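You operate a simulated robot arm through the tools that you are given. There is no shell and no other tool.

The job below is to be done with a simulated robot arm. You get a single attempt, and the scene is never put back.

## Task
Cure the yellow disc on LOW in the curing box.
Fine: open the drawer again after, leave the disc in it and turn the purple dial off; the other discs stay as they are.

The check looks at the end state, three seconds after you hand in, the way a careful person would. Anything else that was tipped, shoved, dropped, spilled or broken makes it a failure.

## Robot
A 6-joint arm with a three-finger gripper, fixed in place. Base frame: the origin is at the foot of the arm, x ahead of it, y to its left, z up; the work surface is at about z = 840. Readings come in mm, rad, newtons and seconds.
Its first joint turns from -2.897 to 2.897 rad. Payload 4.89 kg.
The tool frame sits at the grasp point between the pads (the TCP): z along the fingers, y along the line on which they close. The tips reach 30 mm beyond it. The gripper opens to 164 mm. The gripper's body begins 125 mm behind the TCP.
Orientation is that of the tool frame in the base frame, as a unit quaternion [x, y, z, w]. With the fingers straight down and closing along the base's y, the tool's x points along the base's -x, its y along +y and its z along -z.

## Interface
- The arm moves only by the tool servo_tool. Its argument "commands" is a list that holds one entry, the list of rows, each a list of 7 numbers: the shift along the tool's x, y, z in units of 200 mm (1.0 is 200 mm), then the turn, a rotation vector about the tool's x, y, z in units of 90 degrees (1.0 is 90 degrees), then the gripper command, from -1 (fully open) to 1 (shut), values between in proportion. In form: [[[x, y, z, wx, wy, wz, hand], ...]]. A call has 1 to 20 rows; each row is the pose to reach, as a shift and turn from the pose commanded when the call began, along the tool's axes at that moment. A call with a number of a shift or a turn outside -1 to 1 is refused whole. Rows are played at 5 a second. More than 50 mm and 0.15 rad between two rows, or a gripper value outside its range, and nothing of the call is played. A pose out of reach is approached as far as the arm can. The call stops where the force on the tool passes 40 N (or 10 N more than at its start, if that is more) or the arm is blocked; 0.2 s more then pass. The fingers move at their own pace (about 108 mm/s each) and stop on an object; they squeeze with about 29 N. The grip force told is the motor's: it shows also when the fingers shut on nothing. Time passes only in rows, and 0.2 s behind the last, so rows that repeat a pose let the fingers close. It gives the time, the measured TCP pose, the force on the tool (base axes), the opening and the grip force at its end, in the units of the frame above (readings bear some noise), with the torque about the TCP (base axes, N m) and any sound that the robot's microphone picked up.
- Cameras (640 x 400 px; columns grow to the right, rows downward): "scene" is fixed at [399.4, -500.1, 1626.5]; the picture's right is [0.78, -0.62, 0.00], its down [-0.44, -0.55, -0.71] and it looks along [0.44, 0.55, -0.71] (base axes); focal length 372 px, centre (320, 200). "wrist" rides on the gripper at [76, -2, -152] in the tool frame; the picture's right is [0.02, 1.00, 0.00], its down [-0.88, 0.02, -0.47] and it looks along [-0.47, 0.01, 0.88] (tool axes); focal length 247 px, centre (320, 200). There is no depth. A picture from a camera that has moved, and an enlarged one, comes with that camera's place and axes in the base frame and with its lens.
- capture(camera): a new picture of that camera. It takes no simulated time.
- slide_trunk(by): slides the trunk up (or, below 0, down) by that many mm; the arm rides with it, the base frame stays. It gives what a move gives, with no picture.
- inspect(camera, box): a new picture of the part [left, top, right, bottom] of that camera's present view, enlarged. It takes no simulated time.
- hand_in(): hands the job in; it is judged then, once.

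Places have to be worked out from the pictures, the camera data and where the tool is seen. Open the gripper and draw the arm clear of the work before you hand the job in, unless the task says otherwise.

The tools are called as a command line: name --argument value ..., lists and objects as JSON in quotes. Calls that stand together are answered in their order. servo_tool: Moves the arm, as the interface text tells. Its arguments: {"type":"object","properties":{"commands":{"type":"array","items":{"type":"array","items":{"type":"array","items":{"type":"number"}}}}},"required":["commands"]} The other tools are called the same way: slide_trunk (by) slides the trunk up or down; capture (camera) takes a picture; inspect (camera, box) takes an enlarged picture of a part of a camera's view; hand_in () hands the job in.

At the start:

```text
clock: 0.0
tcp_pos: [581.2, -71.5, 1174.6]
ee_rot: [-0.001, 1.0, 0.0, 0.0]
wrist_force: [-0.7, -0.6, 0.5]
wrist_torque: [-0.01, 0.02, -0.01]
grip_width: 164.0
gripper_force: 0.1
trunk travel left (down, up): [-175.0, 215.0]
```

scene: 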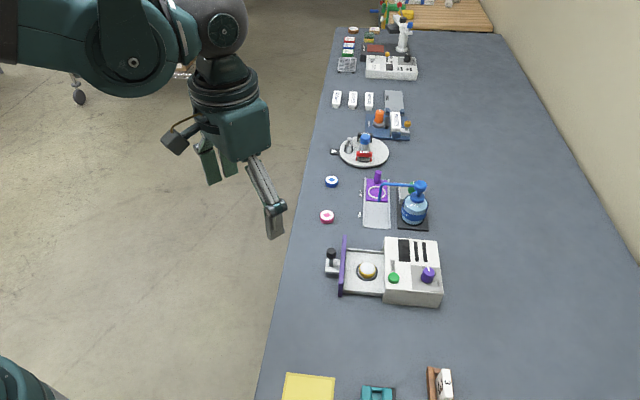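
wrist: 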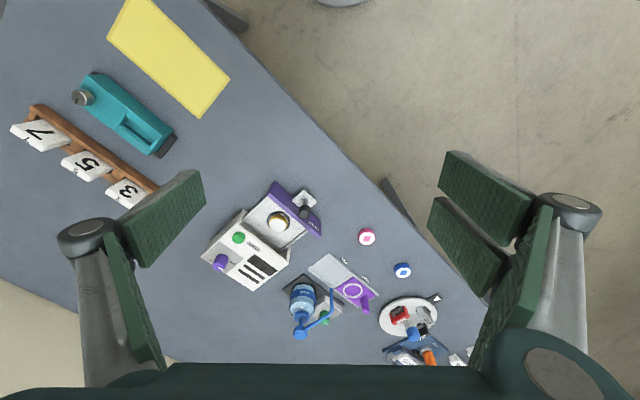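

I'll start by looking closer at the curing box and surroundings in both cameras.

inspect --camera "scene" --box '[300, 160, 460, 320]'

inspect --camera "wrist" --box '[180, 160, 460, 360]'

inspect --camera "scene" --box '[310, 10, 450, 170]'

inspect --camera "scene" --box '[260, 350, 480, 400]'

```text
2.50 times, centred on (380, 240) of scene
camera zoom: at [399.4, -500.1, 1626.5], right [0.78, -0.62, 0.0], down [-0.44, -0.55, -0.71], along [0.44, 0.55, -0.71], focal length 930 px, centre (170, 100)
```

zoom: 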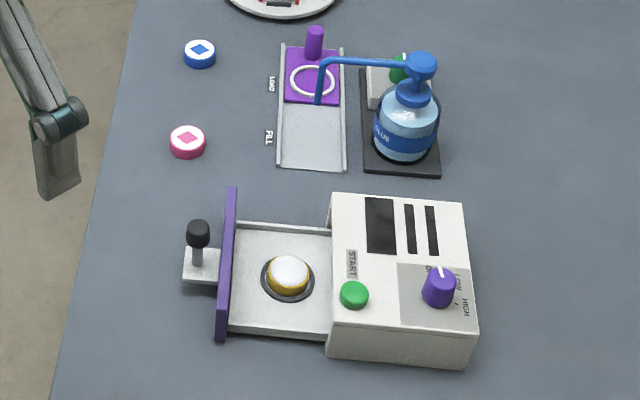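

```text
2.00 times, centred on (320, 260) of wrist
camera zoom: at [504.6, -72.3, 1327.8], right [-0.02, 1.0, 0.0], down [0.88, 0.02, 0.47], along [0.47, 0.01, -0.88], focal length 494 px, centre (320, 80)
```

zoom: 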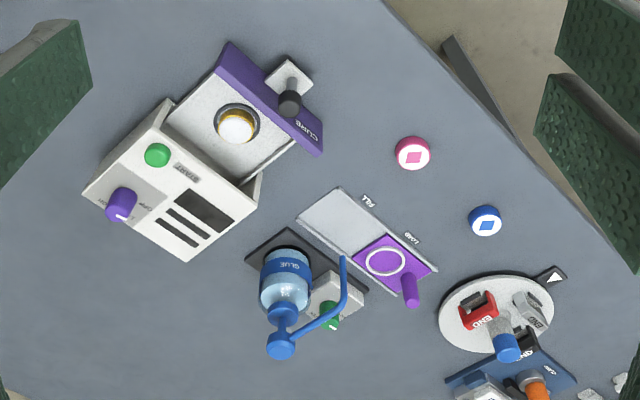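

```text
2.50 times, centred on (380, 90) of scene
camera zoom: at [399.4, -500.1, 1626.5], right [0.78, -0.62, 0.0], down [-0.44, -0.55, -0.71], along [0.44, 0.55, -0.71], focal length 930 px, centre (170, 475)
```

zoom: 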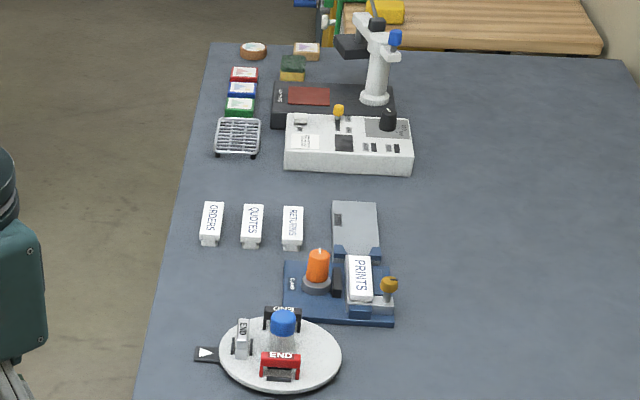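

```text
2.91 times, centred on (370, 375) of scene
camera zoom: at [399.4, -500.1, 1626.5], right [0.78, -0.62, 0.0], down [-0.44, -0.55, -0.71], along [0.44, 0.55, -0.71], focal length 1082 px, centre (174, -309)
```

zoom: 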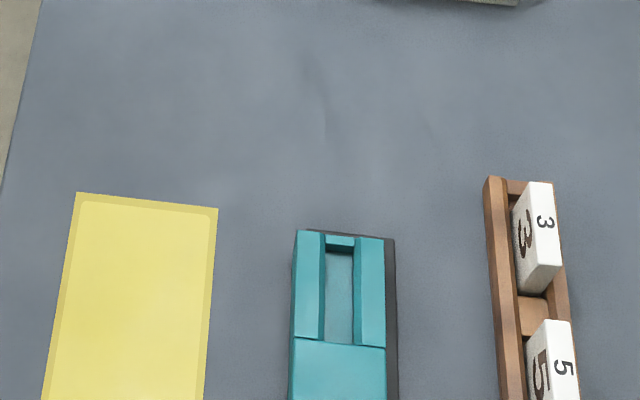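

The drawer seems to be open with a yellow-rimmed disc already in its pocket. I zoom further on the box, the dial and the disc.

inspect --camera "scene" --box '[350, 250, 400, 290]'

inspect --camera "scene" --box '[380, 230, 450, 310]'

inspect --camera "wrist" --box '[195, 175, 335, 295]'

inspect --camera "scene" --box '[355, 165, 440, 235]'

```text
10.00 times, centred on (375, 270) of scene
camera zoom: at [399.4, -500.1, 1626.5], right [0.78, -0.62, 0.0], down [-0.44, -0.55, -0.71], along [0.44, 0.55, -0.71], focal length 3719 px, centre (-230, -500)
```

zoom: 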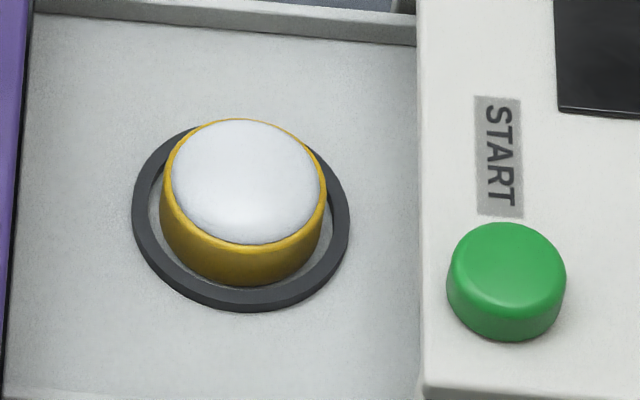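

```text
5.00 times, centred on (415, 270) of scene
camera zoom: at [399.4, -500.1, 1626.5], right [0.78, -0.62, 0.0], down [-0.44, -0.55, -0.71], along [0.44, 0.55, -0.71], focal length 1860 px, centre (-155, -150)
```

zoom: 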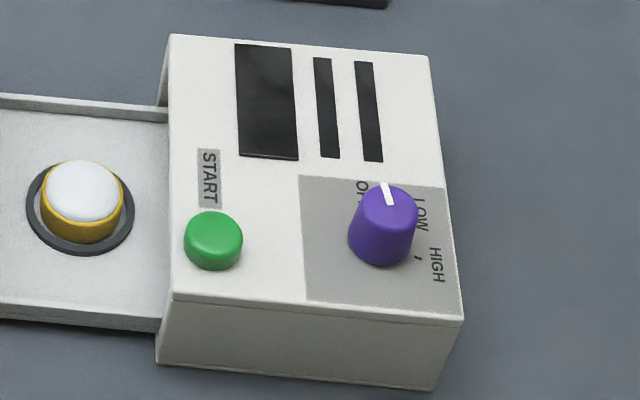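

```text
3.33 times, centred on (265, 235) of wrist
camera zoom: at [504.6, -72.3, 1327.8], right [-0.02, 1.0, 0.0], down [0.88, 0.02, 0.47], along [0.47, 0.01, -0.88], focal length 823 px, centre (503, 83)
```

zoom: 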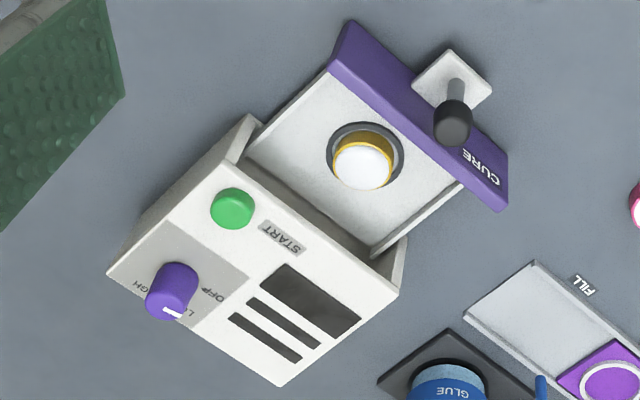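

```text
5.71 times, centred on (398, 200) of scene
camera zoom: at [399.4, -500.1, 1626.5], right [0.78, -0.62, 0.0], down [-0.44, -0.55, -0.71], along [0.44, 0.55, -0.71], focal length 2125 px, centre (-123, 200)
```

zoom: 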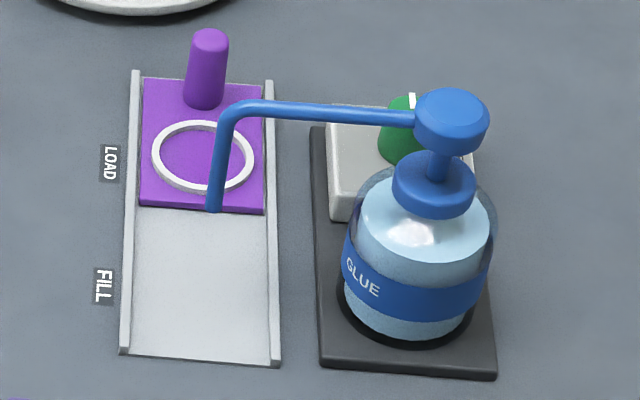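

The yellow disc (already filled with white glue) sits in the open drawer. I estimate the disc near (803,-165), the handle near (748,-105), START near (798,-253) and the dial near (853,-296). The drawer slides out along roughly (-0.72,+0.69). I move the arm above the box to get a closer look with the wrist camera.

servo_tool --commands '[[[-0.158, -0.123, 0.079, 0, 0, 0, -1], [-0.317, -0.247, 0.158, 0, 0, 0, -1], [-0.475, -0.37, 0.2375, 0, 0, 0, -1], [-0.633, -0.493, 0.317, 0, 0, 0, -1], [-0.792, -0.617, 0.396, 0, 0, 0, -1], [-0.95, -0.74, 0.475, 0, 0, 0, -1], [-0.95, -0.74, 0.475, 0, 0, 0, -1]]]'

capture --camera "wrist"

capture --camera "scene"

```text
clock: 1.6
tcp_pos: [774.2, -219.8, 1078.8]
ee_rot: [0.0, 1.0, 0.001, 0.0]
wrist_force: [0.2, -0.8, -0.3]
wrist_torque: [0.05, 0.12, 0.02]
grip_width: 164.1
gripper_force: 0.0
trunk travel left (down, up): [-175.0, 215.0]
```

```text
taken
camera wrist: at [697.8, -222.8, 1231.8], right [-0.02, 1.0, 0.0], down [0.88, 0.02, 0.47], along [0.47, 0.01, -0.88], focal length 247 px, centre (320, 200)
```

wrist: 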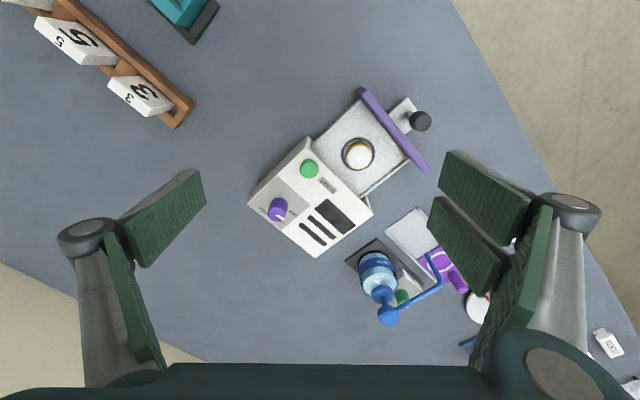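

```text
taken
```

scene: 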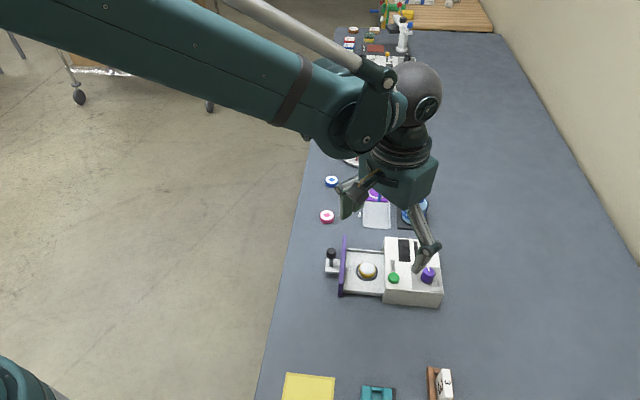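

Clear view from above. I enlarge the box, dial, and drawer handle for measurement.

inspect --camera "wrist" --box '[240, 80, 440, 260]'

inspect --camera "wrist" --box '[245, 150, 345, 250]'

inspect --camera "wrist" --box '[340, 80, 440, 180]'

```text
2.22 times, centred on (340, 170) of wrist
camera zoom: at [697.8, -222.8, 1231.8], right [-0.02, 1.0, 0.0], down [0.88, 0.02, 0.47], along [0.47, 0.01, -0.88], focal length 549 px, centre (276, 267)
```

zoom: 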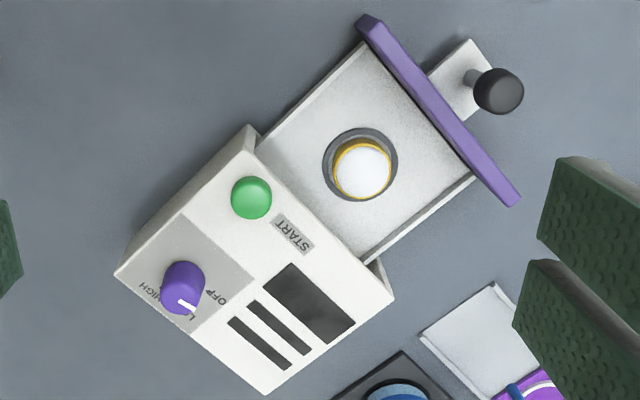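

```text
4.00 times, centred on (295, 200) of wrist
camera zoom: at [697.8, -222.8, 1231.8], right [-0.02, 1.0, 0.0], down [0.88, 0.02, 0.47], along [0.47, 0.01, -0.88], focal length 988 px, centre (420, 200)
```

zoom: 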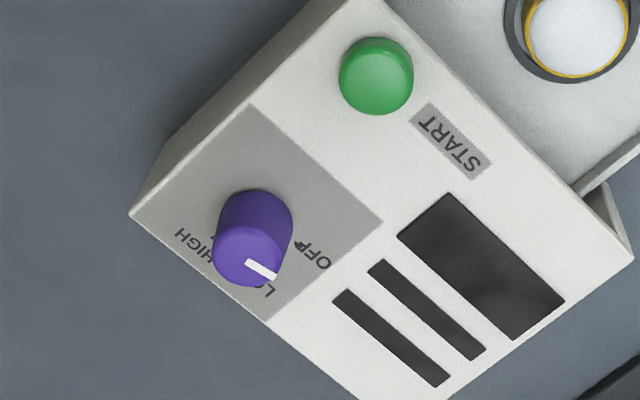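

```text
4.00 times, centred on (390, 130) of wrist
camera zoom: at [697.8, -222.8, 1231.8], right [-0.02, 1.0, 0.0], down [0.88, 0.02, 0.47], along [0.47, 0.01, -0.88], focal length 988 px, centre (40, 480)
```

zoom: 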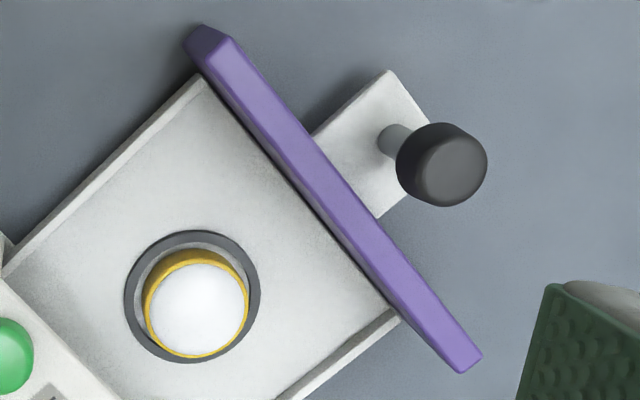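

Box top works out to about z=890, dial cap centre about (886,-282,923), START about (822,-235,905), handle knob about (757,-90,~895). The drawer axis is close to -45°, and the travel is about 100 mm. I zoom in more on the dial and handle to refine these.

inspect --camera "wrist" --box '[256, 182, 306, 232]'

inspect --camera "scene" --box '[405, 255, 450, 295]'

inspect --camera "scene" --box '[320, 232, 370, 302]'

```text
8.00 times, centred on (281, 207) of wrist
camera zoom: at [697.8, -222.8, 1231.8], right [-0.02, 1.0, 0.0], down [0.88, 0.02, 0.47], along [0.47, 0.01, -0.88], focal length 1976 px, centre (632, 144)
```

zoom: 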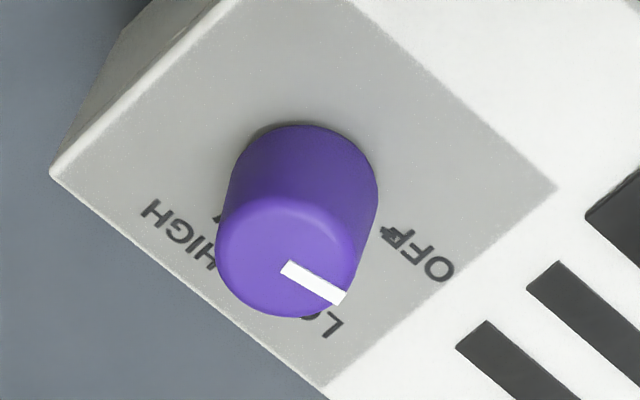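

```text
10.00 times, centred on (428, 275) of scene
camera zoom: at [399.4, -500.1, 1626.5], right [0.78, -0.62, 0.0], down [-0.44, -0.55, -0.71], along [0.44, 0.55, -0.71], focal length 3719 px, centre (-755, -550)
```

zoom: 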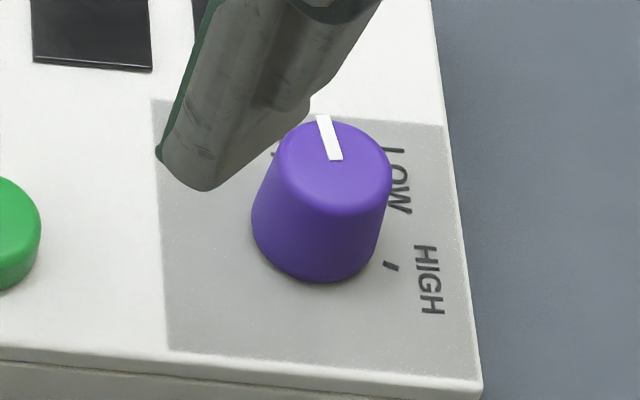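

```text
5.71 times, centred on (345, 267) of scene
camera zoom: at [399.4, -500.1, 1626.5], right [0.78, -0.62, 0.0], down [-0.44, -0.55, -0.71], along [0.44, 0.55, -0.71], focal length 2125 px, centre (177, -183)
```

zoom: 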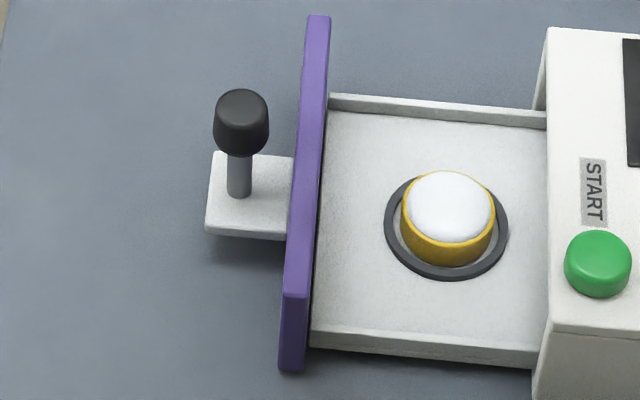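

The labels on the panel seem to sit at about 46° (OFF), -3° (LOW) and -58° (HIGH) in base angle around the dial, with the pointer now near 60°. I move so the wrist camera is nearly overhead of the dial for an accurate reading of the pointer and marks.

servo_tool --commands '[[[-0.1925, -0.075, 0.02, 0, 0, 0, -1], [-0.385, -0.15, 0.045, 0, 0, 0, -1], [-0.5775, -0.225, 0.07, 0, 0, 0, -1], [-0.77, -0.3, 0.095, 0, 0, 0, -1], [-0.77, -0.3, 0.095, 0, 0, 0, -1]]]'

capture --camera "wrist"

```text
clock: 2.8
tcp_pos: [925.2, -279.8, 1060.1]
ee_rot: [0.0, 1.0, 0.001, 0.0]
wrist_force: [1.0, -0.2, -1.3]
wrist_torque: [0.04, 0.11, 0.0]
grip_width: 164.2
gripper_force: 0.0
trunk travel left (down, up): [-175.0, 215.0]
```

```text
taken
camera wrist: at [848.9, -281.4, 1212.3], right [-0.02, 1.0, 0.0], down [0.88, 0.02, 0.47], along [0.47, 0.01, -0.88], focal length 247 px, centre (320, 200)
```

wrist: 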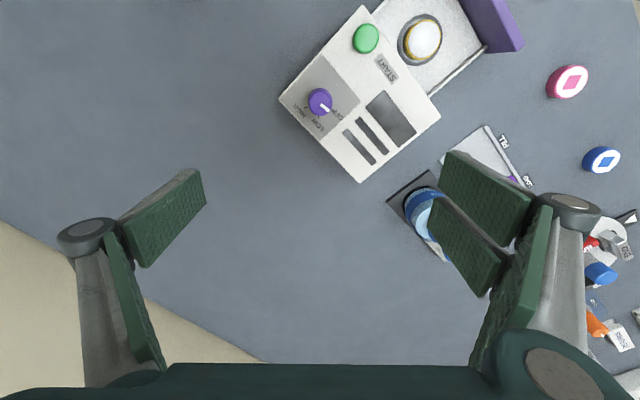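

Now the dial is seen nearly from overhead; I enlarge it strongly.

inspect --camera "wrist" --box '[295, 77, 355, 137]'

inspect --camera "wrist" --box '[270, 0, 450, 190]'

```text
6.67 times, centred on (325, 107) of wrist
camera zoom: at [848.9, -281.4, 1212.3], right [-0.02, 1.0, 0.0], down [0.88, 0.02, 0.47], along [0.47, 0.01, -0.88], focal length 1646 px, centre (287, 820)
```

zoom: 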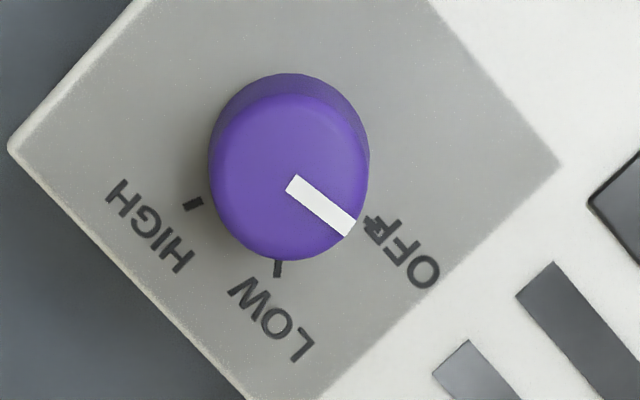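

```text
2.11 times, centred on (360, 95) of wrist
camera zoom: at [848.9, -281.4, 1212.3], right [-0.02, 1.0, 0.0], down [0.88, 0.02, 0.47], along [0.47, 0.01, -0.88], focal length 520 px, centre (236, 421)
```

zoom: 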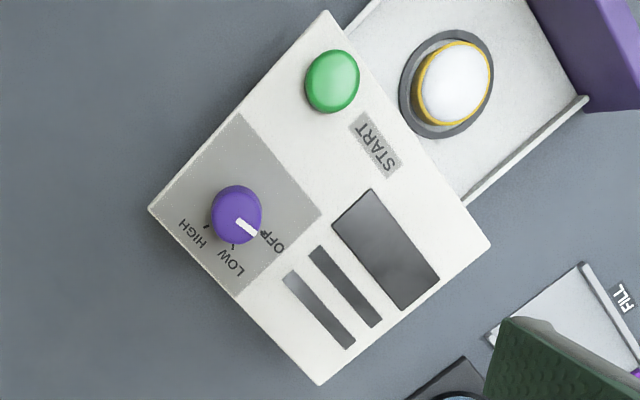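

The dial axis is at about (883,-280). The tick marks are at about 52° (OFF), -7° (LOW) and -64° (HIGH), and the pointer reads about 53°, so it is OFF and needs about 59° clockwise. I narrow the fingers and lower to just above the dial at z=945 to check alignment.

servo_tool --commands '[[[0.07, 0, 0.19, 0, 0, 0, 0.2], [0.14, 0, 0.38, 0, 0, 0, 0.2], [0.21, 0, 0.52, 0, 0, 0, 0.2], [0.21, 0, 0.52, 0, 0, 0, 0.2], [0.21, 0, 0.52, 0, 0, 0, 0.2]]]'

capture --camera "wrist"

inspect --camera "scene" --box '[370, 200, 470, 320]'

```text
clock: 4.0
tcp_pos: [885.7, -277.0, 957.2]
ee_rot: [0.0, 1.0, 0.0, 0.0]
wrist_force: [-0.5, 0.3, 0.0]
wrist_torque: [0.01, -0.01, 0.02]
grip_width: 65.8
gripper_force: 0.0
trunk travel left (down, up): [-175.0, 215.0]
```

```text
taken
camera wrist: at [807.6, -278.3, 1109.8], right [-0.02, 1.0, 0.0], down [0.88, 0.02, 0.47], along [0.47, 0.01, -0.88], focal length 247 px, centre (320, 200)
```

wrist: 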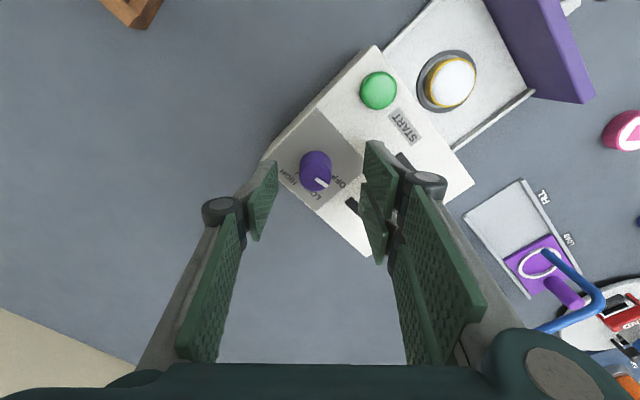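

```text
3.33 times, centred on (420, 260) of scene
camera zoom: at [399.4, -500.1, 1626.5], right [0.78, -0.62, 0.0], down [-0.44, -0.55, -0.71], along [0.44, 0.55, -0.71], focal length 1240 px, centre (-13, 0)
```

zoom: 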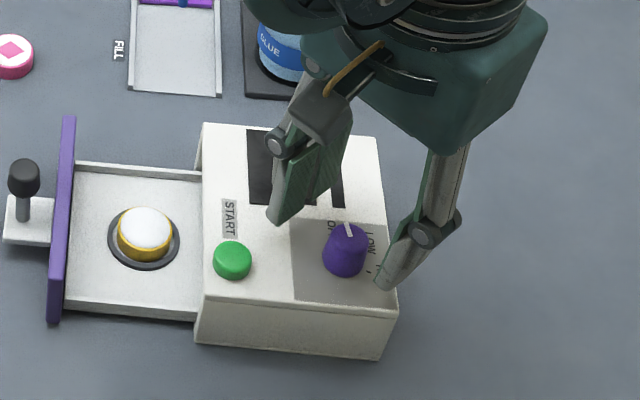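

I zoom into this close view to refine the dial position relative to the fingers.

inspect --camera "wrist" --box '[250, 120, 390, 240]'

```text
3.33 times, centred on (320, 180) of wrist
camera zoom: at [807.6, -278.3, 1109.8], right [-0.02, 1.0, 0.0], down [0.88, 0.02, 0.47], along [0.47, 0.01, -0.88], focal length 823 px, centre (320, 267)
```

zoom: 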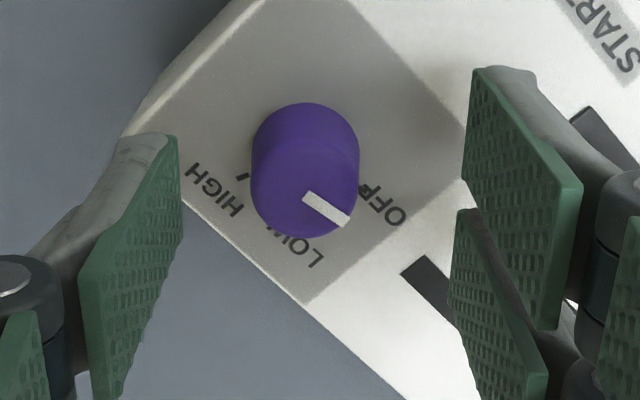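

The dial is about 1 mm further in x and 3.5 mm in -y from the grasp line. I shift that, lower to z≈930 (tips ≈900, above the panel), then close gently.

servo_tool --commands '[[[-0.005, -0.0175, 0.05, 0, 0, 0, 0.2], [-0.005, -0.0175, 0.1, 0, 0, 0, 0.2], [-0.005, -0.0175, 0.135, 0, 0, 0, 0.2], [-0.005, -0.0175, 0.135, 0, 0, 0, 0.2]]]'

inspect --camera "wrist" --box '[240, 110, 400, 230]'

inspect --camera "scene" --box '[390, 230, 460, 310]'

```text
clock: 5.1
tcp_pos: [884.6, -280.8, 933.0]
ee_rot: [0.0, 1.0, 0.0, 0.001]
wrist_force: [-1.5, 1.1, 21.5]
wrist_torque: [0.49, 0.18, 0.11]
grip_width: 66.4
gripper_force: 0.7
trunk travel left (down, up): [-175.0, 215.0]
stopped in row 4: the force on the tool passed its limit at 51 N (the readings are from after the stop); the commanded pose is now the measured one
```

```text
3.33 times, centred on (320, 170) of wrist
camera zoom: at [808.3, -283.5, 1086.0], right [-0.02, 1.0, 0.0], down [0.88, 0.02, 0.47], along [0.47, 0.01, -0.88], focal length 823 px, centre (320, 300)
```

zoom: 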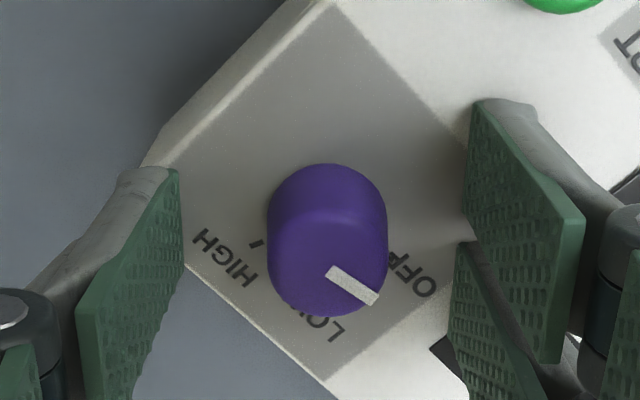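

```text
5.00 times, centred on (425, 270) of scene
camera zoom: at [399.4, -500.1, 1626.5], right [0.78, -0.62, 0.0], down [-0.44, -0.55, -0.71], along [0.44, 0.55, -0.71], focal length 1860 px, centre (-205, -150)
```

zoom: 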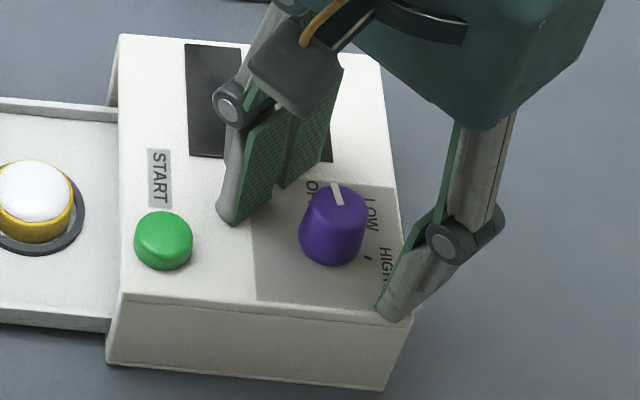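

The tips touched the box top at TCP z≈933, so the panel is at about z=902 (knob top ≈925). I back off 4 mm and check that the load is gone before closing on the dial, which is now centred within 1 mm.

servo_tool --commands '[[[0, 0, -0.012, 0, 0, 0, 0.2], [0, 0, -0.022, 0, 0, 0, 0.2], [0, 0, -0.022, 0, 0, 0, 0.2]]]'

inspect --camera "scene" --box '[320, 220, 460, 320]'

```text
clock: 5.9
tcp_pos: [886.0, -281.2, 935.8]
ee_rot: [0.0, 1.0, 0.0, -0.001]
wrist_force: [0.3, -0.6, 0.3]
wrist_torque: [-0.01, 0.03, 0.01]
grip_width: 65.5
gripper_force: 0.0
trunk travel left (down, up): [-175.0, 215.0]
```

```text
4.00 times, centred on (390, 270) of scene
camera zoom: at [399.4, -500.1, 1626.5], right [0.78, -0.62, 0.0], down [-0.44, -0.55, -0.71], along [0.44, 0.55, -0.71], focal length 1488 px, centre (40, -80)
```

zoom: 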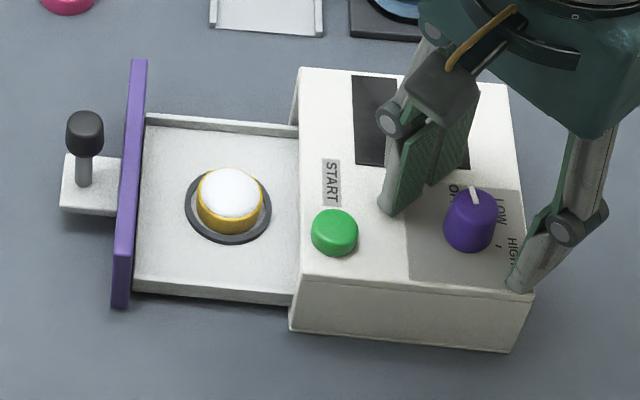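

No load now and the box is undisturbed. I close on the dial in steps.

servo_tool --commands '[[[0, 0, 0, 0, 0, 0, 0.5], [0, 0, 0, 0, 0, 0, 0.58], [0, 0, 0, 0, 0, 0, 0.66], [0, 0, 0, 0, 0, 0, 0.8], [0, 0, 0, 0, 0, 0, 1.0], [0, 0, 0, 0, 0, 0, 1.0]]]'

inspect --camera "wrist" --box '[240, 110, 400, 230]'

inspect --camera "scene" --box '[370, 230, 460, 310]'

```text
clock: 7.3
tcp_pos: [885.8, -279.5, 935.0]
ee_rot: [0.0, 1.0, 0.0, 0.0]
wrist_force: [-3.7, 17.2, -5.9]
wrist_torque: [0.53, -0.03, -0.11]
grip_width: 27.2
gripper_force: 45.2
trunk travel left (down, up): [-175.0, 215.0]
```

```text
3.33 times, centred on (320, 170) of wrist
camera zoom: at [809.2, -282.1, 1089.0], right [-0.02, 1.0, 0.0], down [0.88, 0.02, 0.47], along [0.47, 0.01, -0.88], focal length 823 px, centre (320, 300)
```

zoom: 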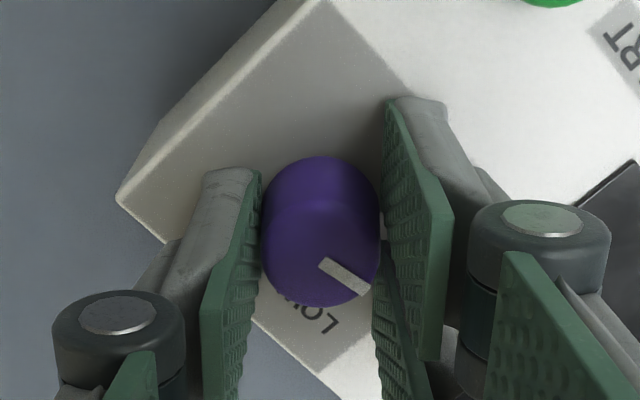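

```text
5.00 times, centred on (415, 270) of scene
camera zoom: at [399.4, -500.1, 1626.5], right [0.78, -0.62, 0.0], down [-0.44, -0.55, -0.71], along [0.44, 0.55, -0.71], focal length 1860 px, centre (-155, -150)
```

zoom: 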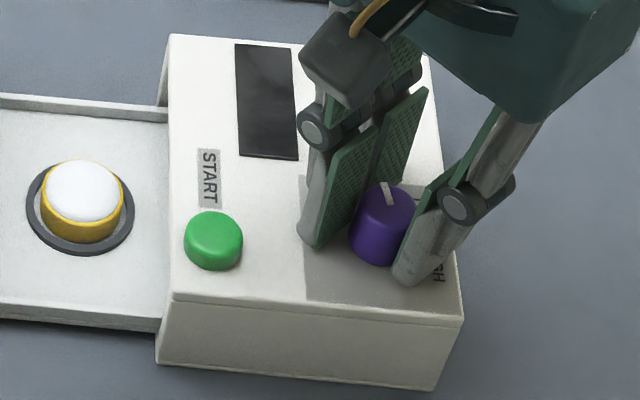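

The dial is gripped at 27 mm with a 17 N side load in +y; I ease the tool 1.5 mm in +y to relax it before turning.

servo_tool --commands '[[[0, 0.005, 0, 0, 0, 0, 1.0], [0, 0.0075, 0, 0, 0, 0, 1.0]]]'

```text
clock: 7.9
tcp_pos: [885.7, -280.0, 936.5]
ee_rot: [0.0, 1.0, 0.001, 0.0]
wrist_force: [-0.7, 10.7, -7.1]
wrist_torque: [0.36, 0.47, -0.05]
grip_width: 27.3
gripper_force: 44.7
trunk travel left (down, up): [-175.0, 215.0]
```

The side load dropped to 10.7 N; I continue 2 mm more.

servo_tool --commands '[[[0, 0.006, 0, 0, 0, 0, 1.0], [0, 0.011, 0, 0, 0, 0, 1.0]]]'

```text
clock: 8.5
tcp_pos: [886.5, -280.0, 934.9]
ee_rot: [0.001, 1.0, -0.001, 0.001]
wrist_force: [5.1, -15.8, -2.9]
wrist_torque: [-0.5, 0.77, 0.05]
grip_width: 27.2
gripper_force: 45.1
trunk travel left (down, up): [-175.0, 215.0]
```

It overshot slightly (about 12 N/mm), so I go back 1.2 mm and begin turning clockwise by 30° while watching the loads.

servo_tool --commands '[[[0, -0.006, 0, 0, 0, 0, 1.0], [0, -0.006, 0, 0, 0, 0.08, 1.0], [0, -0.006, 0, 0, 0, 0.16, 1.0], [0, -0.006, 0, 0, 0, 0.24, 1.0], [0, -0.006, 0, 0, 0, 0.33, 1.0], [0, -0.006, 0, 0, 0, 0.33, 1.0]]]'

inspect --camera "scene" --box '[370, 230, 460, 310]'

inspect --camera "wrist" --box '[240, 110, 400, 230]'

```text
clock: 9.9
tcp_pos: [885.6, -281.1, 935.7]
ee_rot: [0.257, 0.966, -0.001, 0.0]
wrist_force: [-3.1, -5.3, 3.8]
wrist_torque: [-0.18, 0.04, 0.02]
grip_width: 27.1
gripper_force: 45.1
trunk travel left (down, up): [-175.0, 215.0]
stopped in row 6: the force on the tool passed its limit at 41 N (the readings are from after the stop); the commanded pose is now the measured one
```

```text
5.00 times, centred on (415, 270) of scene
camera zoom: at [399.4, -500.1, 1626.5], right [0.78, -0.62, 0.0], down [-0.44, -0.55, -0.71], along [0.44, 0.55, -0.71], focal length 1860 px, centre (-155, -150)
```

zoom: 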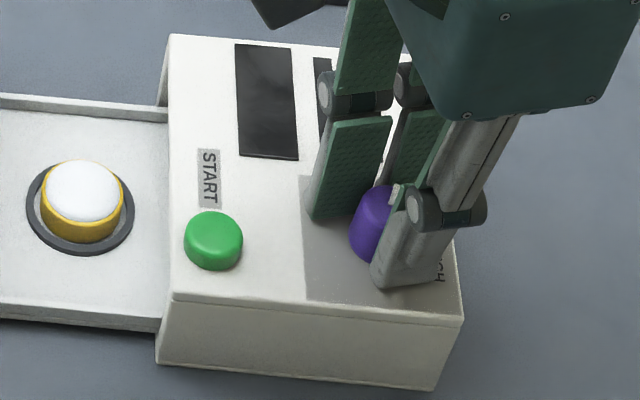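

```text
3.33 times, centred on (320, 170) of wrist
camera zoom: at [818.0, -244.7, 1089.0], right [0.48, 0.88, 0.0], down [0.77, -0.42, 0.47], along [0.42, -0.23, -0.88], focal length 823 px, centre (320, 300)
```

zoom: 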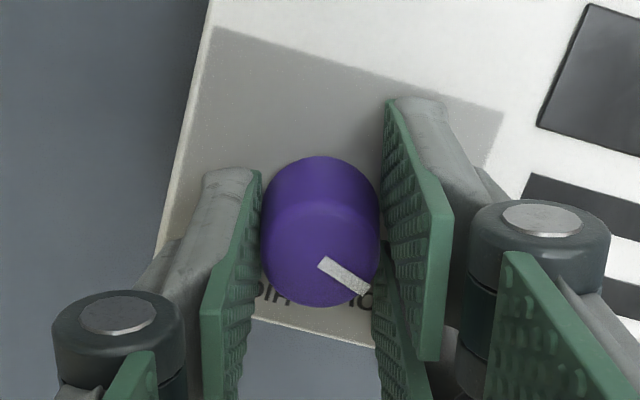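

The dial turns with the gripper (pointer unchanged relative to the fingers), now about 30° turned; the brief load has relaxed. I continue in smaller portions.

servo_tool --commands '[[[0, 0, 0, 0, 0, 0.06, 1.0], [0, 0, 0, 0, 0, 0.12, 1.0], [0, 0, 0, 0, 0, 0.17, 1.0]]]'

```text
clock: 10.7
tcp_pos: [884.9, -282.3, 935.2]
ee_rot: [0.385, 0.923, -0.002, 0.001]
wrist_force: [-8.8, -19.6, -3.1]
wrist_torque: [-1.11, -0.28, 0.07]
grip_width: 27.3
gripper_force: 44.9
trunk travel left (down, up): [-175.0, 215.0]
```

Now at 45° of turn with about 20 N side load along tool -y; I relax 1.6 mm that way and turn the remaining about 14°.

servo_tool --commands '[[[-0.002, -0.008, 0, 0, 0, 0, 1.0], [-0.002, -0.008, 0, 0, 0, 0.05, 1.0], [-0.002, -0.008, 0, 0, 0, 0.1, 1.0], [-0.002, -0.008, 0, 0, 0, 0.152, 1.0], [-0.002, -0.008, 0, 0, 0, 0.152, 1.0]]]'

inspect --camera "wrist" --box '[240, 110, 400, 230]'

inspect --camera "scene" --box '[370, 230, 460, 310]'

```text
clock: 11.9
tcp_pos: [885.4, -282.1, 935.7]
ee_rot: [0.491, 0.871, 0.0, 0.0]
wrist_force: [-7.0, -13.0, 2.8]
wrist_torque: [-0.16, 0.38, 0.05]
grip_width: 27.5
gripper_force: 45.3
trunk travel left (down, up): [-175.0, 215.0]
```

```text
3.33 times, centred on (320, 170) of wrist
camera zoom: at [843.2, -217.8, 1089.0], right [0.84, 0.54, 0.0], down [0.47, -0.74, 0.47], along [0.25, -0.4, -0.88], focal length 823 px, centre (320, 300)
```

zoom: 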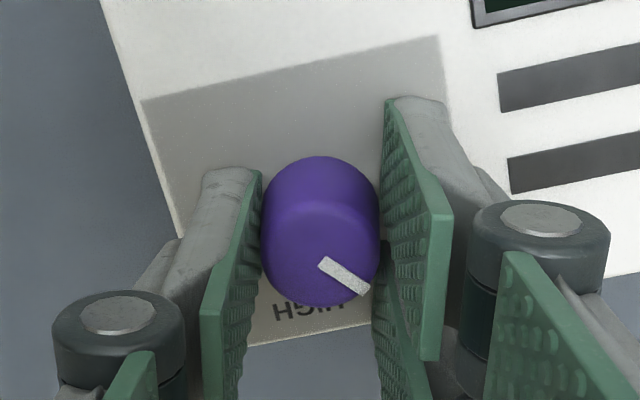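

```text
5.00 times, centred on (415, 270) of scene
camera zoom: at [399.4, -500.1, 1626.5], right [0.78, -0.62, 0.0], down [-0.44, -0.55, -0.71], along [0.44, 0.55, -0.71], focal length 1860 px, centre (-155, -150)
```

zoom: 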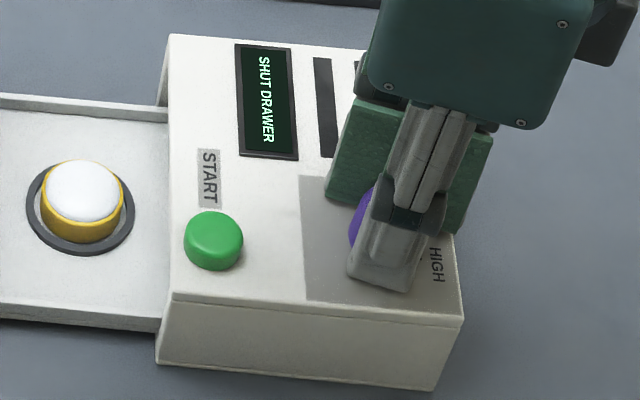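

The box's display came on, showing "SHUT DRAWER", with the dial turned 59°. I relax the side load, open the fingers and lift to look at the pointer.

servo_tool --commands '[[[-0.002, -0.005, 0, 0, 0, 0, 1.0], [-0.002, -0.005, 0, 0, 0, 0, 0.6], [-0.002, -0.005, 0, 0, 0, 0, 0.3], [-0.002, -0.005, 0, 0, 0, 0, 0.2], [-0.002, -0.005, -0.1, 0, 0, 0, 0.2], [-0.002, -0.005, -0.3, 0, 0, 0, 0.2], [-0.002, -0.005, -0.5, 0, 0, 0, 0.2], [-0.002, -0.005, -0.5, 0, 0, 0, 0.2]]]'

capture --camera "wrist"

inspect --camera "scene" --box '[370, 230, 460, 310]'

```text
clock: 13.7
tcp_pos: [884.2, -283.3, 1036.1]
ee_rot: [0.491, 0.871, 0.0, -0.001]
wrist_force: [-0.9, -0.1, 0.5]
wrist_torque: [-0.05, -0.06, -0.03]
grip_width: 65.8
gripper_force: 0.1
trunk travel left (down, up): [-175.0, 215.0]
```

```text
taken
camera wrist: at [842.3, -217.7, 1189.2], right [0.84, 0.54, 0.0], down [0.47, -0.74, 0.47], along [0.25, -0.4, -0.88], focal length 247 px, centre (320, 200)
```

wrist: 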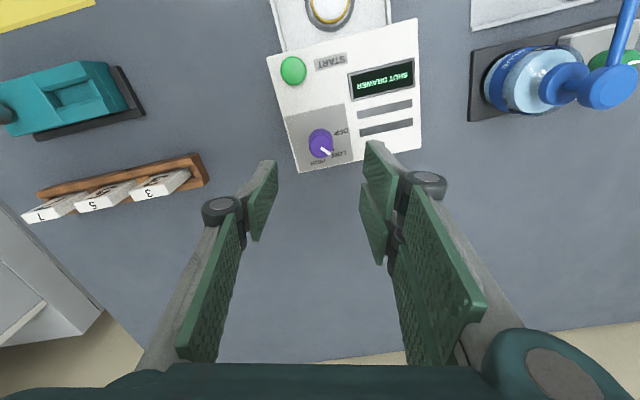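

```text
5.00 times, centred on (415, 270) of scene
camera zoom: at [399.4, -500.1, 1626.5], right [0.78, -0.62, 0.0], down [-0.44, -0.55, -0.71], along [0.44, 0.55, -0.71], focal length 1860 px, centre (-155, -150)
```

zoom: 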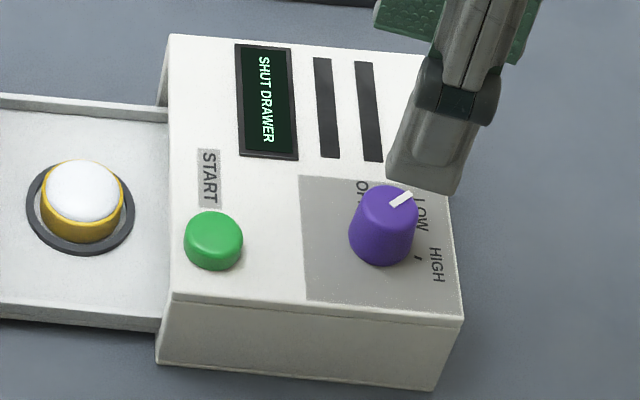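

The pointer now points toward LOW. I zoom from the wrist to verify it against the tick mark, and view the handle too.

inspect --camera "wrist" --box '[285, 105, 365, 175]'

inspect --camera "scene" --box '[405, 255, 450, 295]'

```text
5.71 times, centred on (325, 140) of wrist
camera zoom: at [842.3, -217.7, 1189.2], right [0.84, 0.54, 0.0], down [0.47, -0.74, 0.47], along [0.25, -0.4, -0.88], focal length 1411 px, centre (291, 543)
```

zoom: 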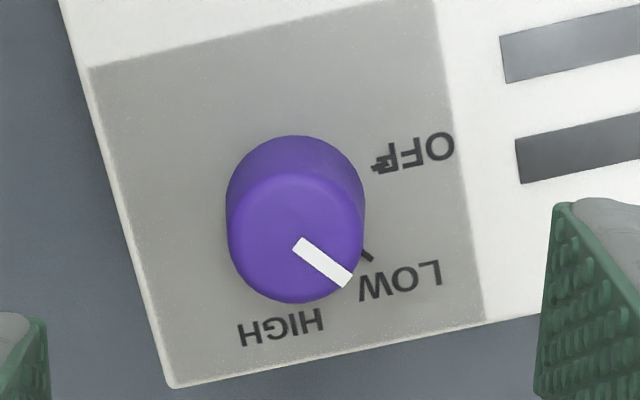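

```text
10.00 times, centred on (428, 275) of scene
camera zoom: at [399.4, -500.1, 1626.5], right [0.78, -0.62, 0.0], down [-0.44, -0.55, -0.71], along [0.44, 0.55, -0.71], focal length 3719 px, centre (-755, -550)
```

zoom: 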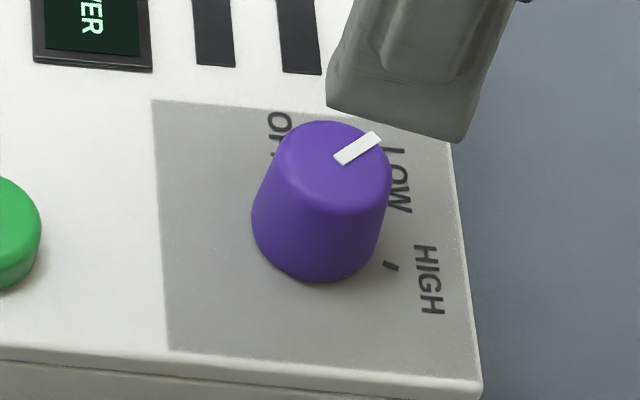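

Pointer is parallel to and on the LOW tick. Next I move over toward the drawer handle with yaw matched to the drawer (-45°), staying high, to measure the handle.

servo_tool --commands '[[[0.19, -0.01, 0, 0, 0, -0.03, 0.2], [0.38, -0.02, 0, 0, 0, -0.06, 0.2], [0.57, -0.03, 0, 0, 0, -0.09, 0.2], [0.76, -0.04, 0, 0, 0, -0.12, 0.2], [0.95, -0.0425, 0, 0, 0, -0.153, 0.2], [0.95, -0.0425, 0, 0, 0, -0.153, 0.2]]]'

capture --camera "wrist"

capture --camera "scene"

```text
clock: 15.1
tcp_pos: [776.5, -126.9, 1034.9]
ee_rot: [0.383, 0.924, -0.001, 0.0]
wrist_force: [-0.1, 0.2, 0.2]
wrist_torque: [-0.03, -0.04, 0.01]
grip_width: 65.6
gripper_force: 0.0
trunk travel left (down, up): [-175.0, 215.0]
```

```text
taken
camera wrist: at [721.1, -73.2, 1188.2], right [0.69, 0.72, 0.0], down [0.64, -0.61, 0.47], along [0.34, -0.33, -0.88], focal length 247 px, centre (320, 200)
```

wrist: 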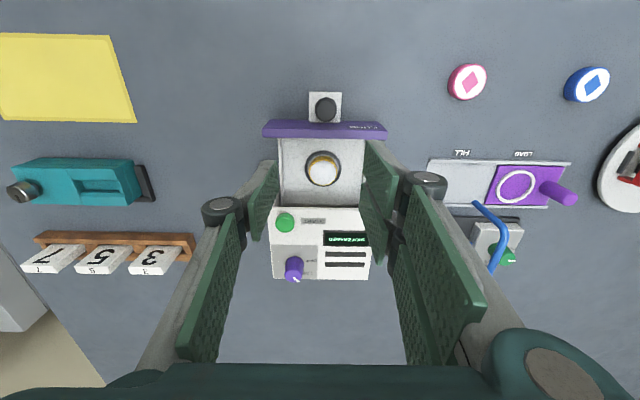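

```text
taken
```

scene: 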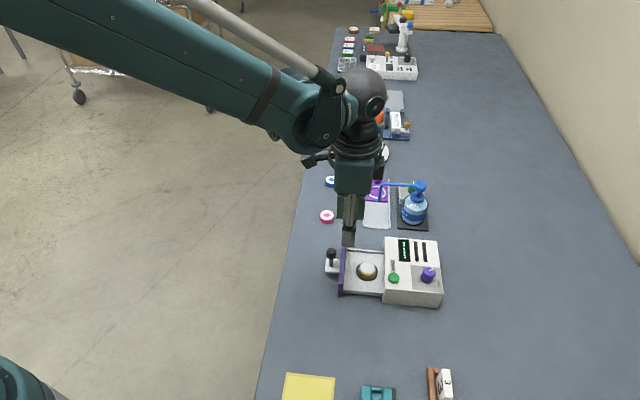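

The box is nearly square to the camera now. I zoom in to measure the residual angle and the handle location.

inspect --camera "wrist" --box '[255, 80, 395, 220]'

inspect --camera "wrist" --box '[290, 80, 360, 150]'

inspect --camera "wrist" --box '[255, 190, 385, 300]'

```text
2.86 times, centred on (325, 150) of wrist
camera zoom: at [721.1, -73.2, 1188.2], right [0.69, 0.72, 0.0], down [0.64, -0.61, 0.47], along [0.34, -0.33, -0.88], focal length 706 px, centre (306, 343)
```

zoom: 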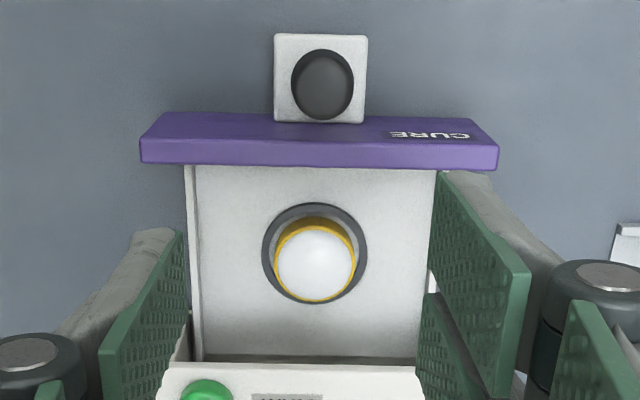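

```text
5.71 times, centred on (325, 115) of wrist
camera zoom: at [721.1, -73.2, 1188.2], right [0.69, 0.72, 0.0], down [0.64, -0.61, 0.47], along [0.34, -0.33, -0.88], focal length 1411 px, centre (291, 686)
```

zoom: 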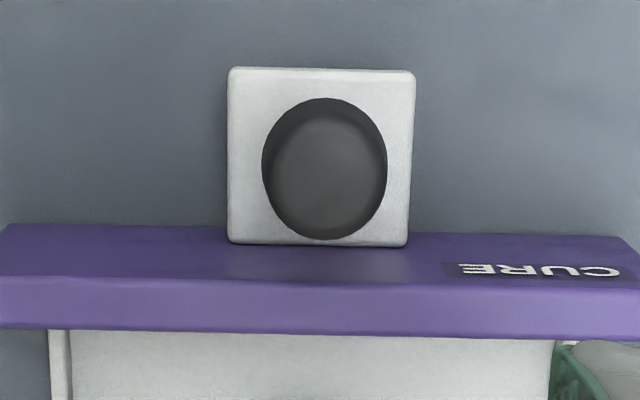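

```text
3.64 times, centred on (320, 245) of wrist
camera zoom: at [721.1, -73.2, 1188.2], right [0.69, 0.72, 0.0], down [0.64, -0.61, 0.47], along [0.34, -0.33, -0.88], focal length 898 px, centre (320, 36)
```

zoom: 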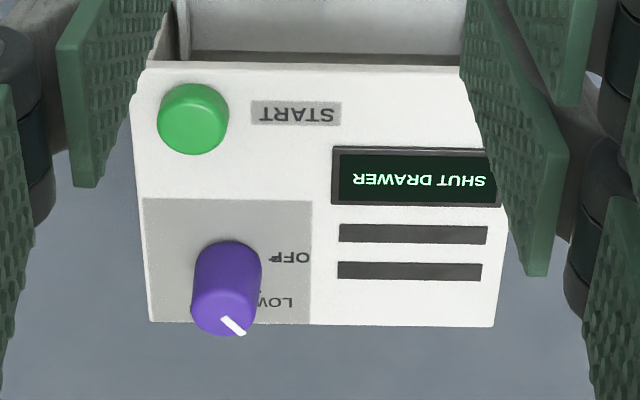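

The drawer axis is -45° within about 0.5°, matching the tool yaw. The knob sits about +36 mm in tool x and +6 mm in tool y from the TCP, with its top around z≈912. I move over it and lower to z≈960 to check.

servo_tool --commands '[[[0.09, 0.015, 0.1, 0, 0, 0, 0.2], [0.18, 0.03, 0.25, 0, 0, 0, 0.2], [0.18, 0.03, 0.375, 0, 0, 0, 0.2], [0.18, 0.03, 0.375, 0, 0, 0, 0.2]]]'

inspect --camera "wrist" --box '[240, 120, 400, 240]'

inspect --camera "scene" --box '[310, 210, 400, 310]'

```text
clock: 16.1
tcp_pos: [757.1, -95.6, 960.0]
ee_rot: [0.382, 0.924, -0.001, 0.001]
wrist_force: [0.4, 0.6, -0.8]
wrist_torque: [0.0, -0.01, -0.01]
grip_width: 65.4
gripper_force: 0.1
trunk travel left (down, up): [-175.0, 215.0]
```

```text
3.33 times, centred on (320, 180) of wrist
camera zoom: at [700.8, -43.2, 1113.2], right [0.69, 0.72, 0.0], down [0.64, -0.61, 0.47], along [0.34, -0.33, -0.88], focal length 823 px, centre (320, 267)
```

zoom: 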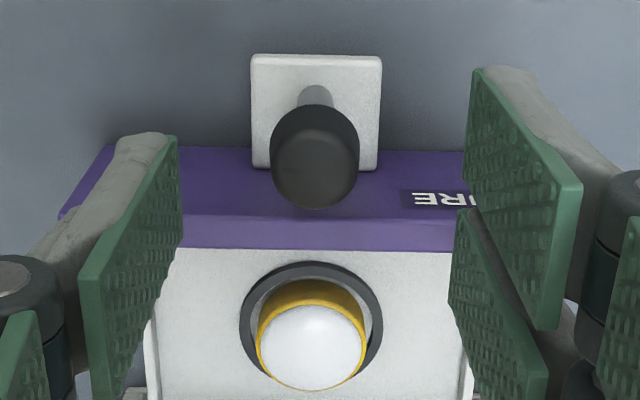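

```text
4.00 times, centred on (355, 260) of scene
camera zoom: at [399.4, -500.1, 1626.5], right [0.78, -0.62, 0.0], down [-0.44, -0.55, -0.71], along [0.44, 0.55, -0.71], focal length 1488 px, centre (180, -40)
```

zoom: 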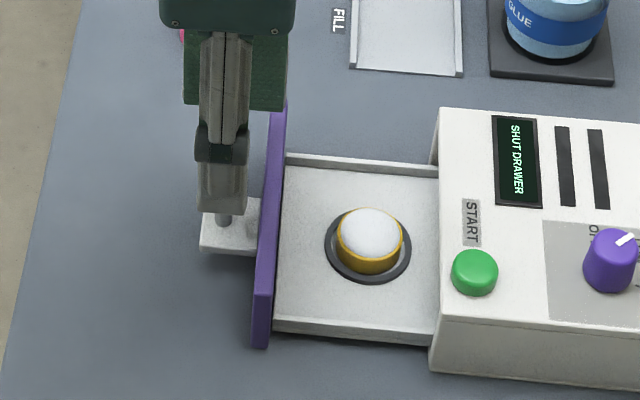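

The knob is centred within about 2 mm. I shift 1 mm in -y and lower the open fingers around it to z≈922, watching for contact.

servo_tool --commands '[[[0, -0.005, 0.06, 0, 0, 0, 0.2], [0, -0.005, 0.12, 0, 0, 0, 0.2], [0, -0.005, 0.19, 0, 0, 0, 0.2], [0, -0.005, 0.19, 0, 0, 0, 0.2]]]'

inspect --camera "wrist" --box '[240, 120, 400, 240]'

inspect --camera "scene" --box '[310, 210, 400, 310]'

```text
clock: 16.9
tcp_pos: [759.3, -95.3, 926.7]
ee_rot: [0.381, 0.924, 0.001, 0.003]
wrist_force: [8.2, 7.6, 30.1]
wrist_torque: [0.52, -1.59, 0.24]
grip_width: 74.8
gripper_force: 8.2
trunk travel left (down, up): [-175.0, 215.0]
stopped in row 4: the force on the tool passed its limit at 47 N (the readings are from after the stop); the commanded pose is now the measured one
```

```text
3.33 times, centred on (320, 180) of wrist
camera zoom: at [702.1, -43.1, 1079.8], right [0.69, 0.72, 0.0], down [0.63, -0.61, 0.48], along [0.35, -0.33, -0.88], focal length 823 px, centre (320, 267)
```

zoom: 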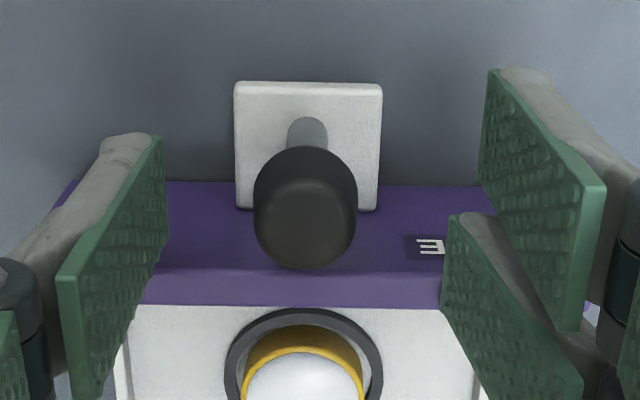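

```text
4.00 times, centred on (355, 260) of scene
camera zoom: at [399.4, -500.1, 1626.5], right [0.78, -0.62, 0.0], down [-0.44, -0.55, -0.71], along [0.44, 0.55, -0.71], focal length 1488 px, centre (180, -40)
```

zoom: 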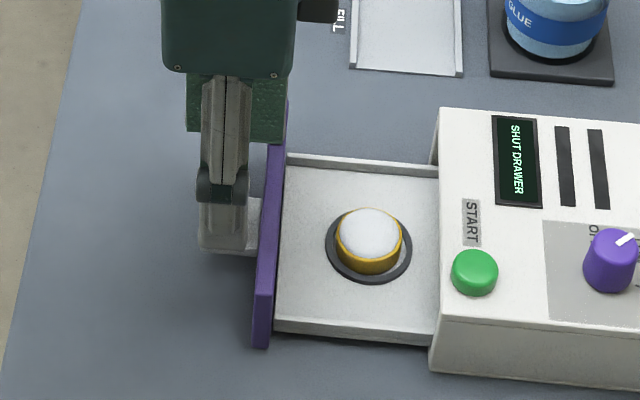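

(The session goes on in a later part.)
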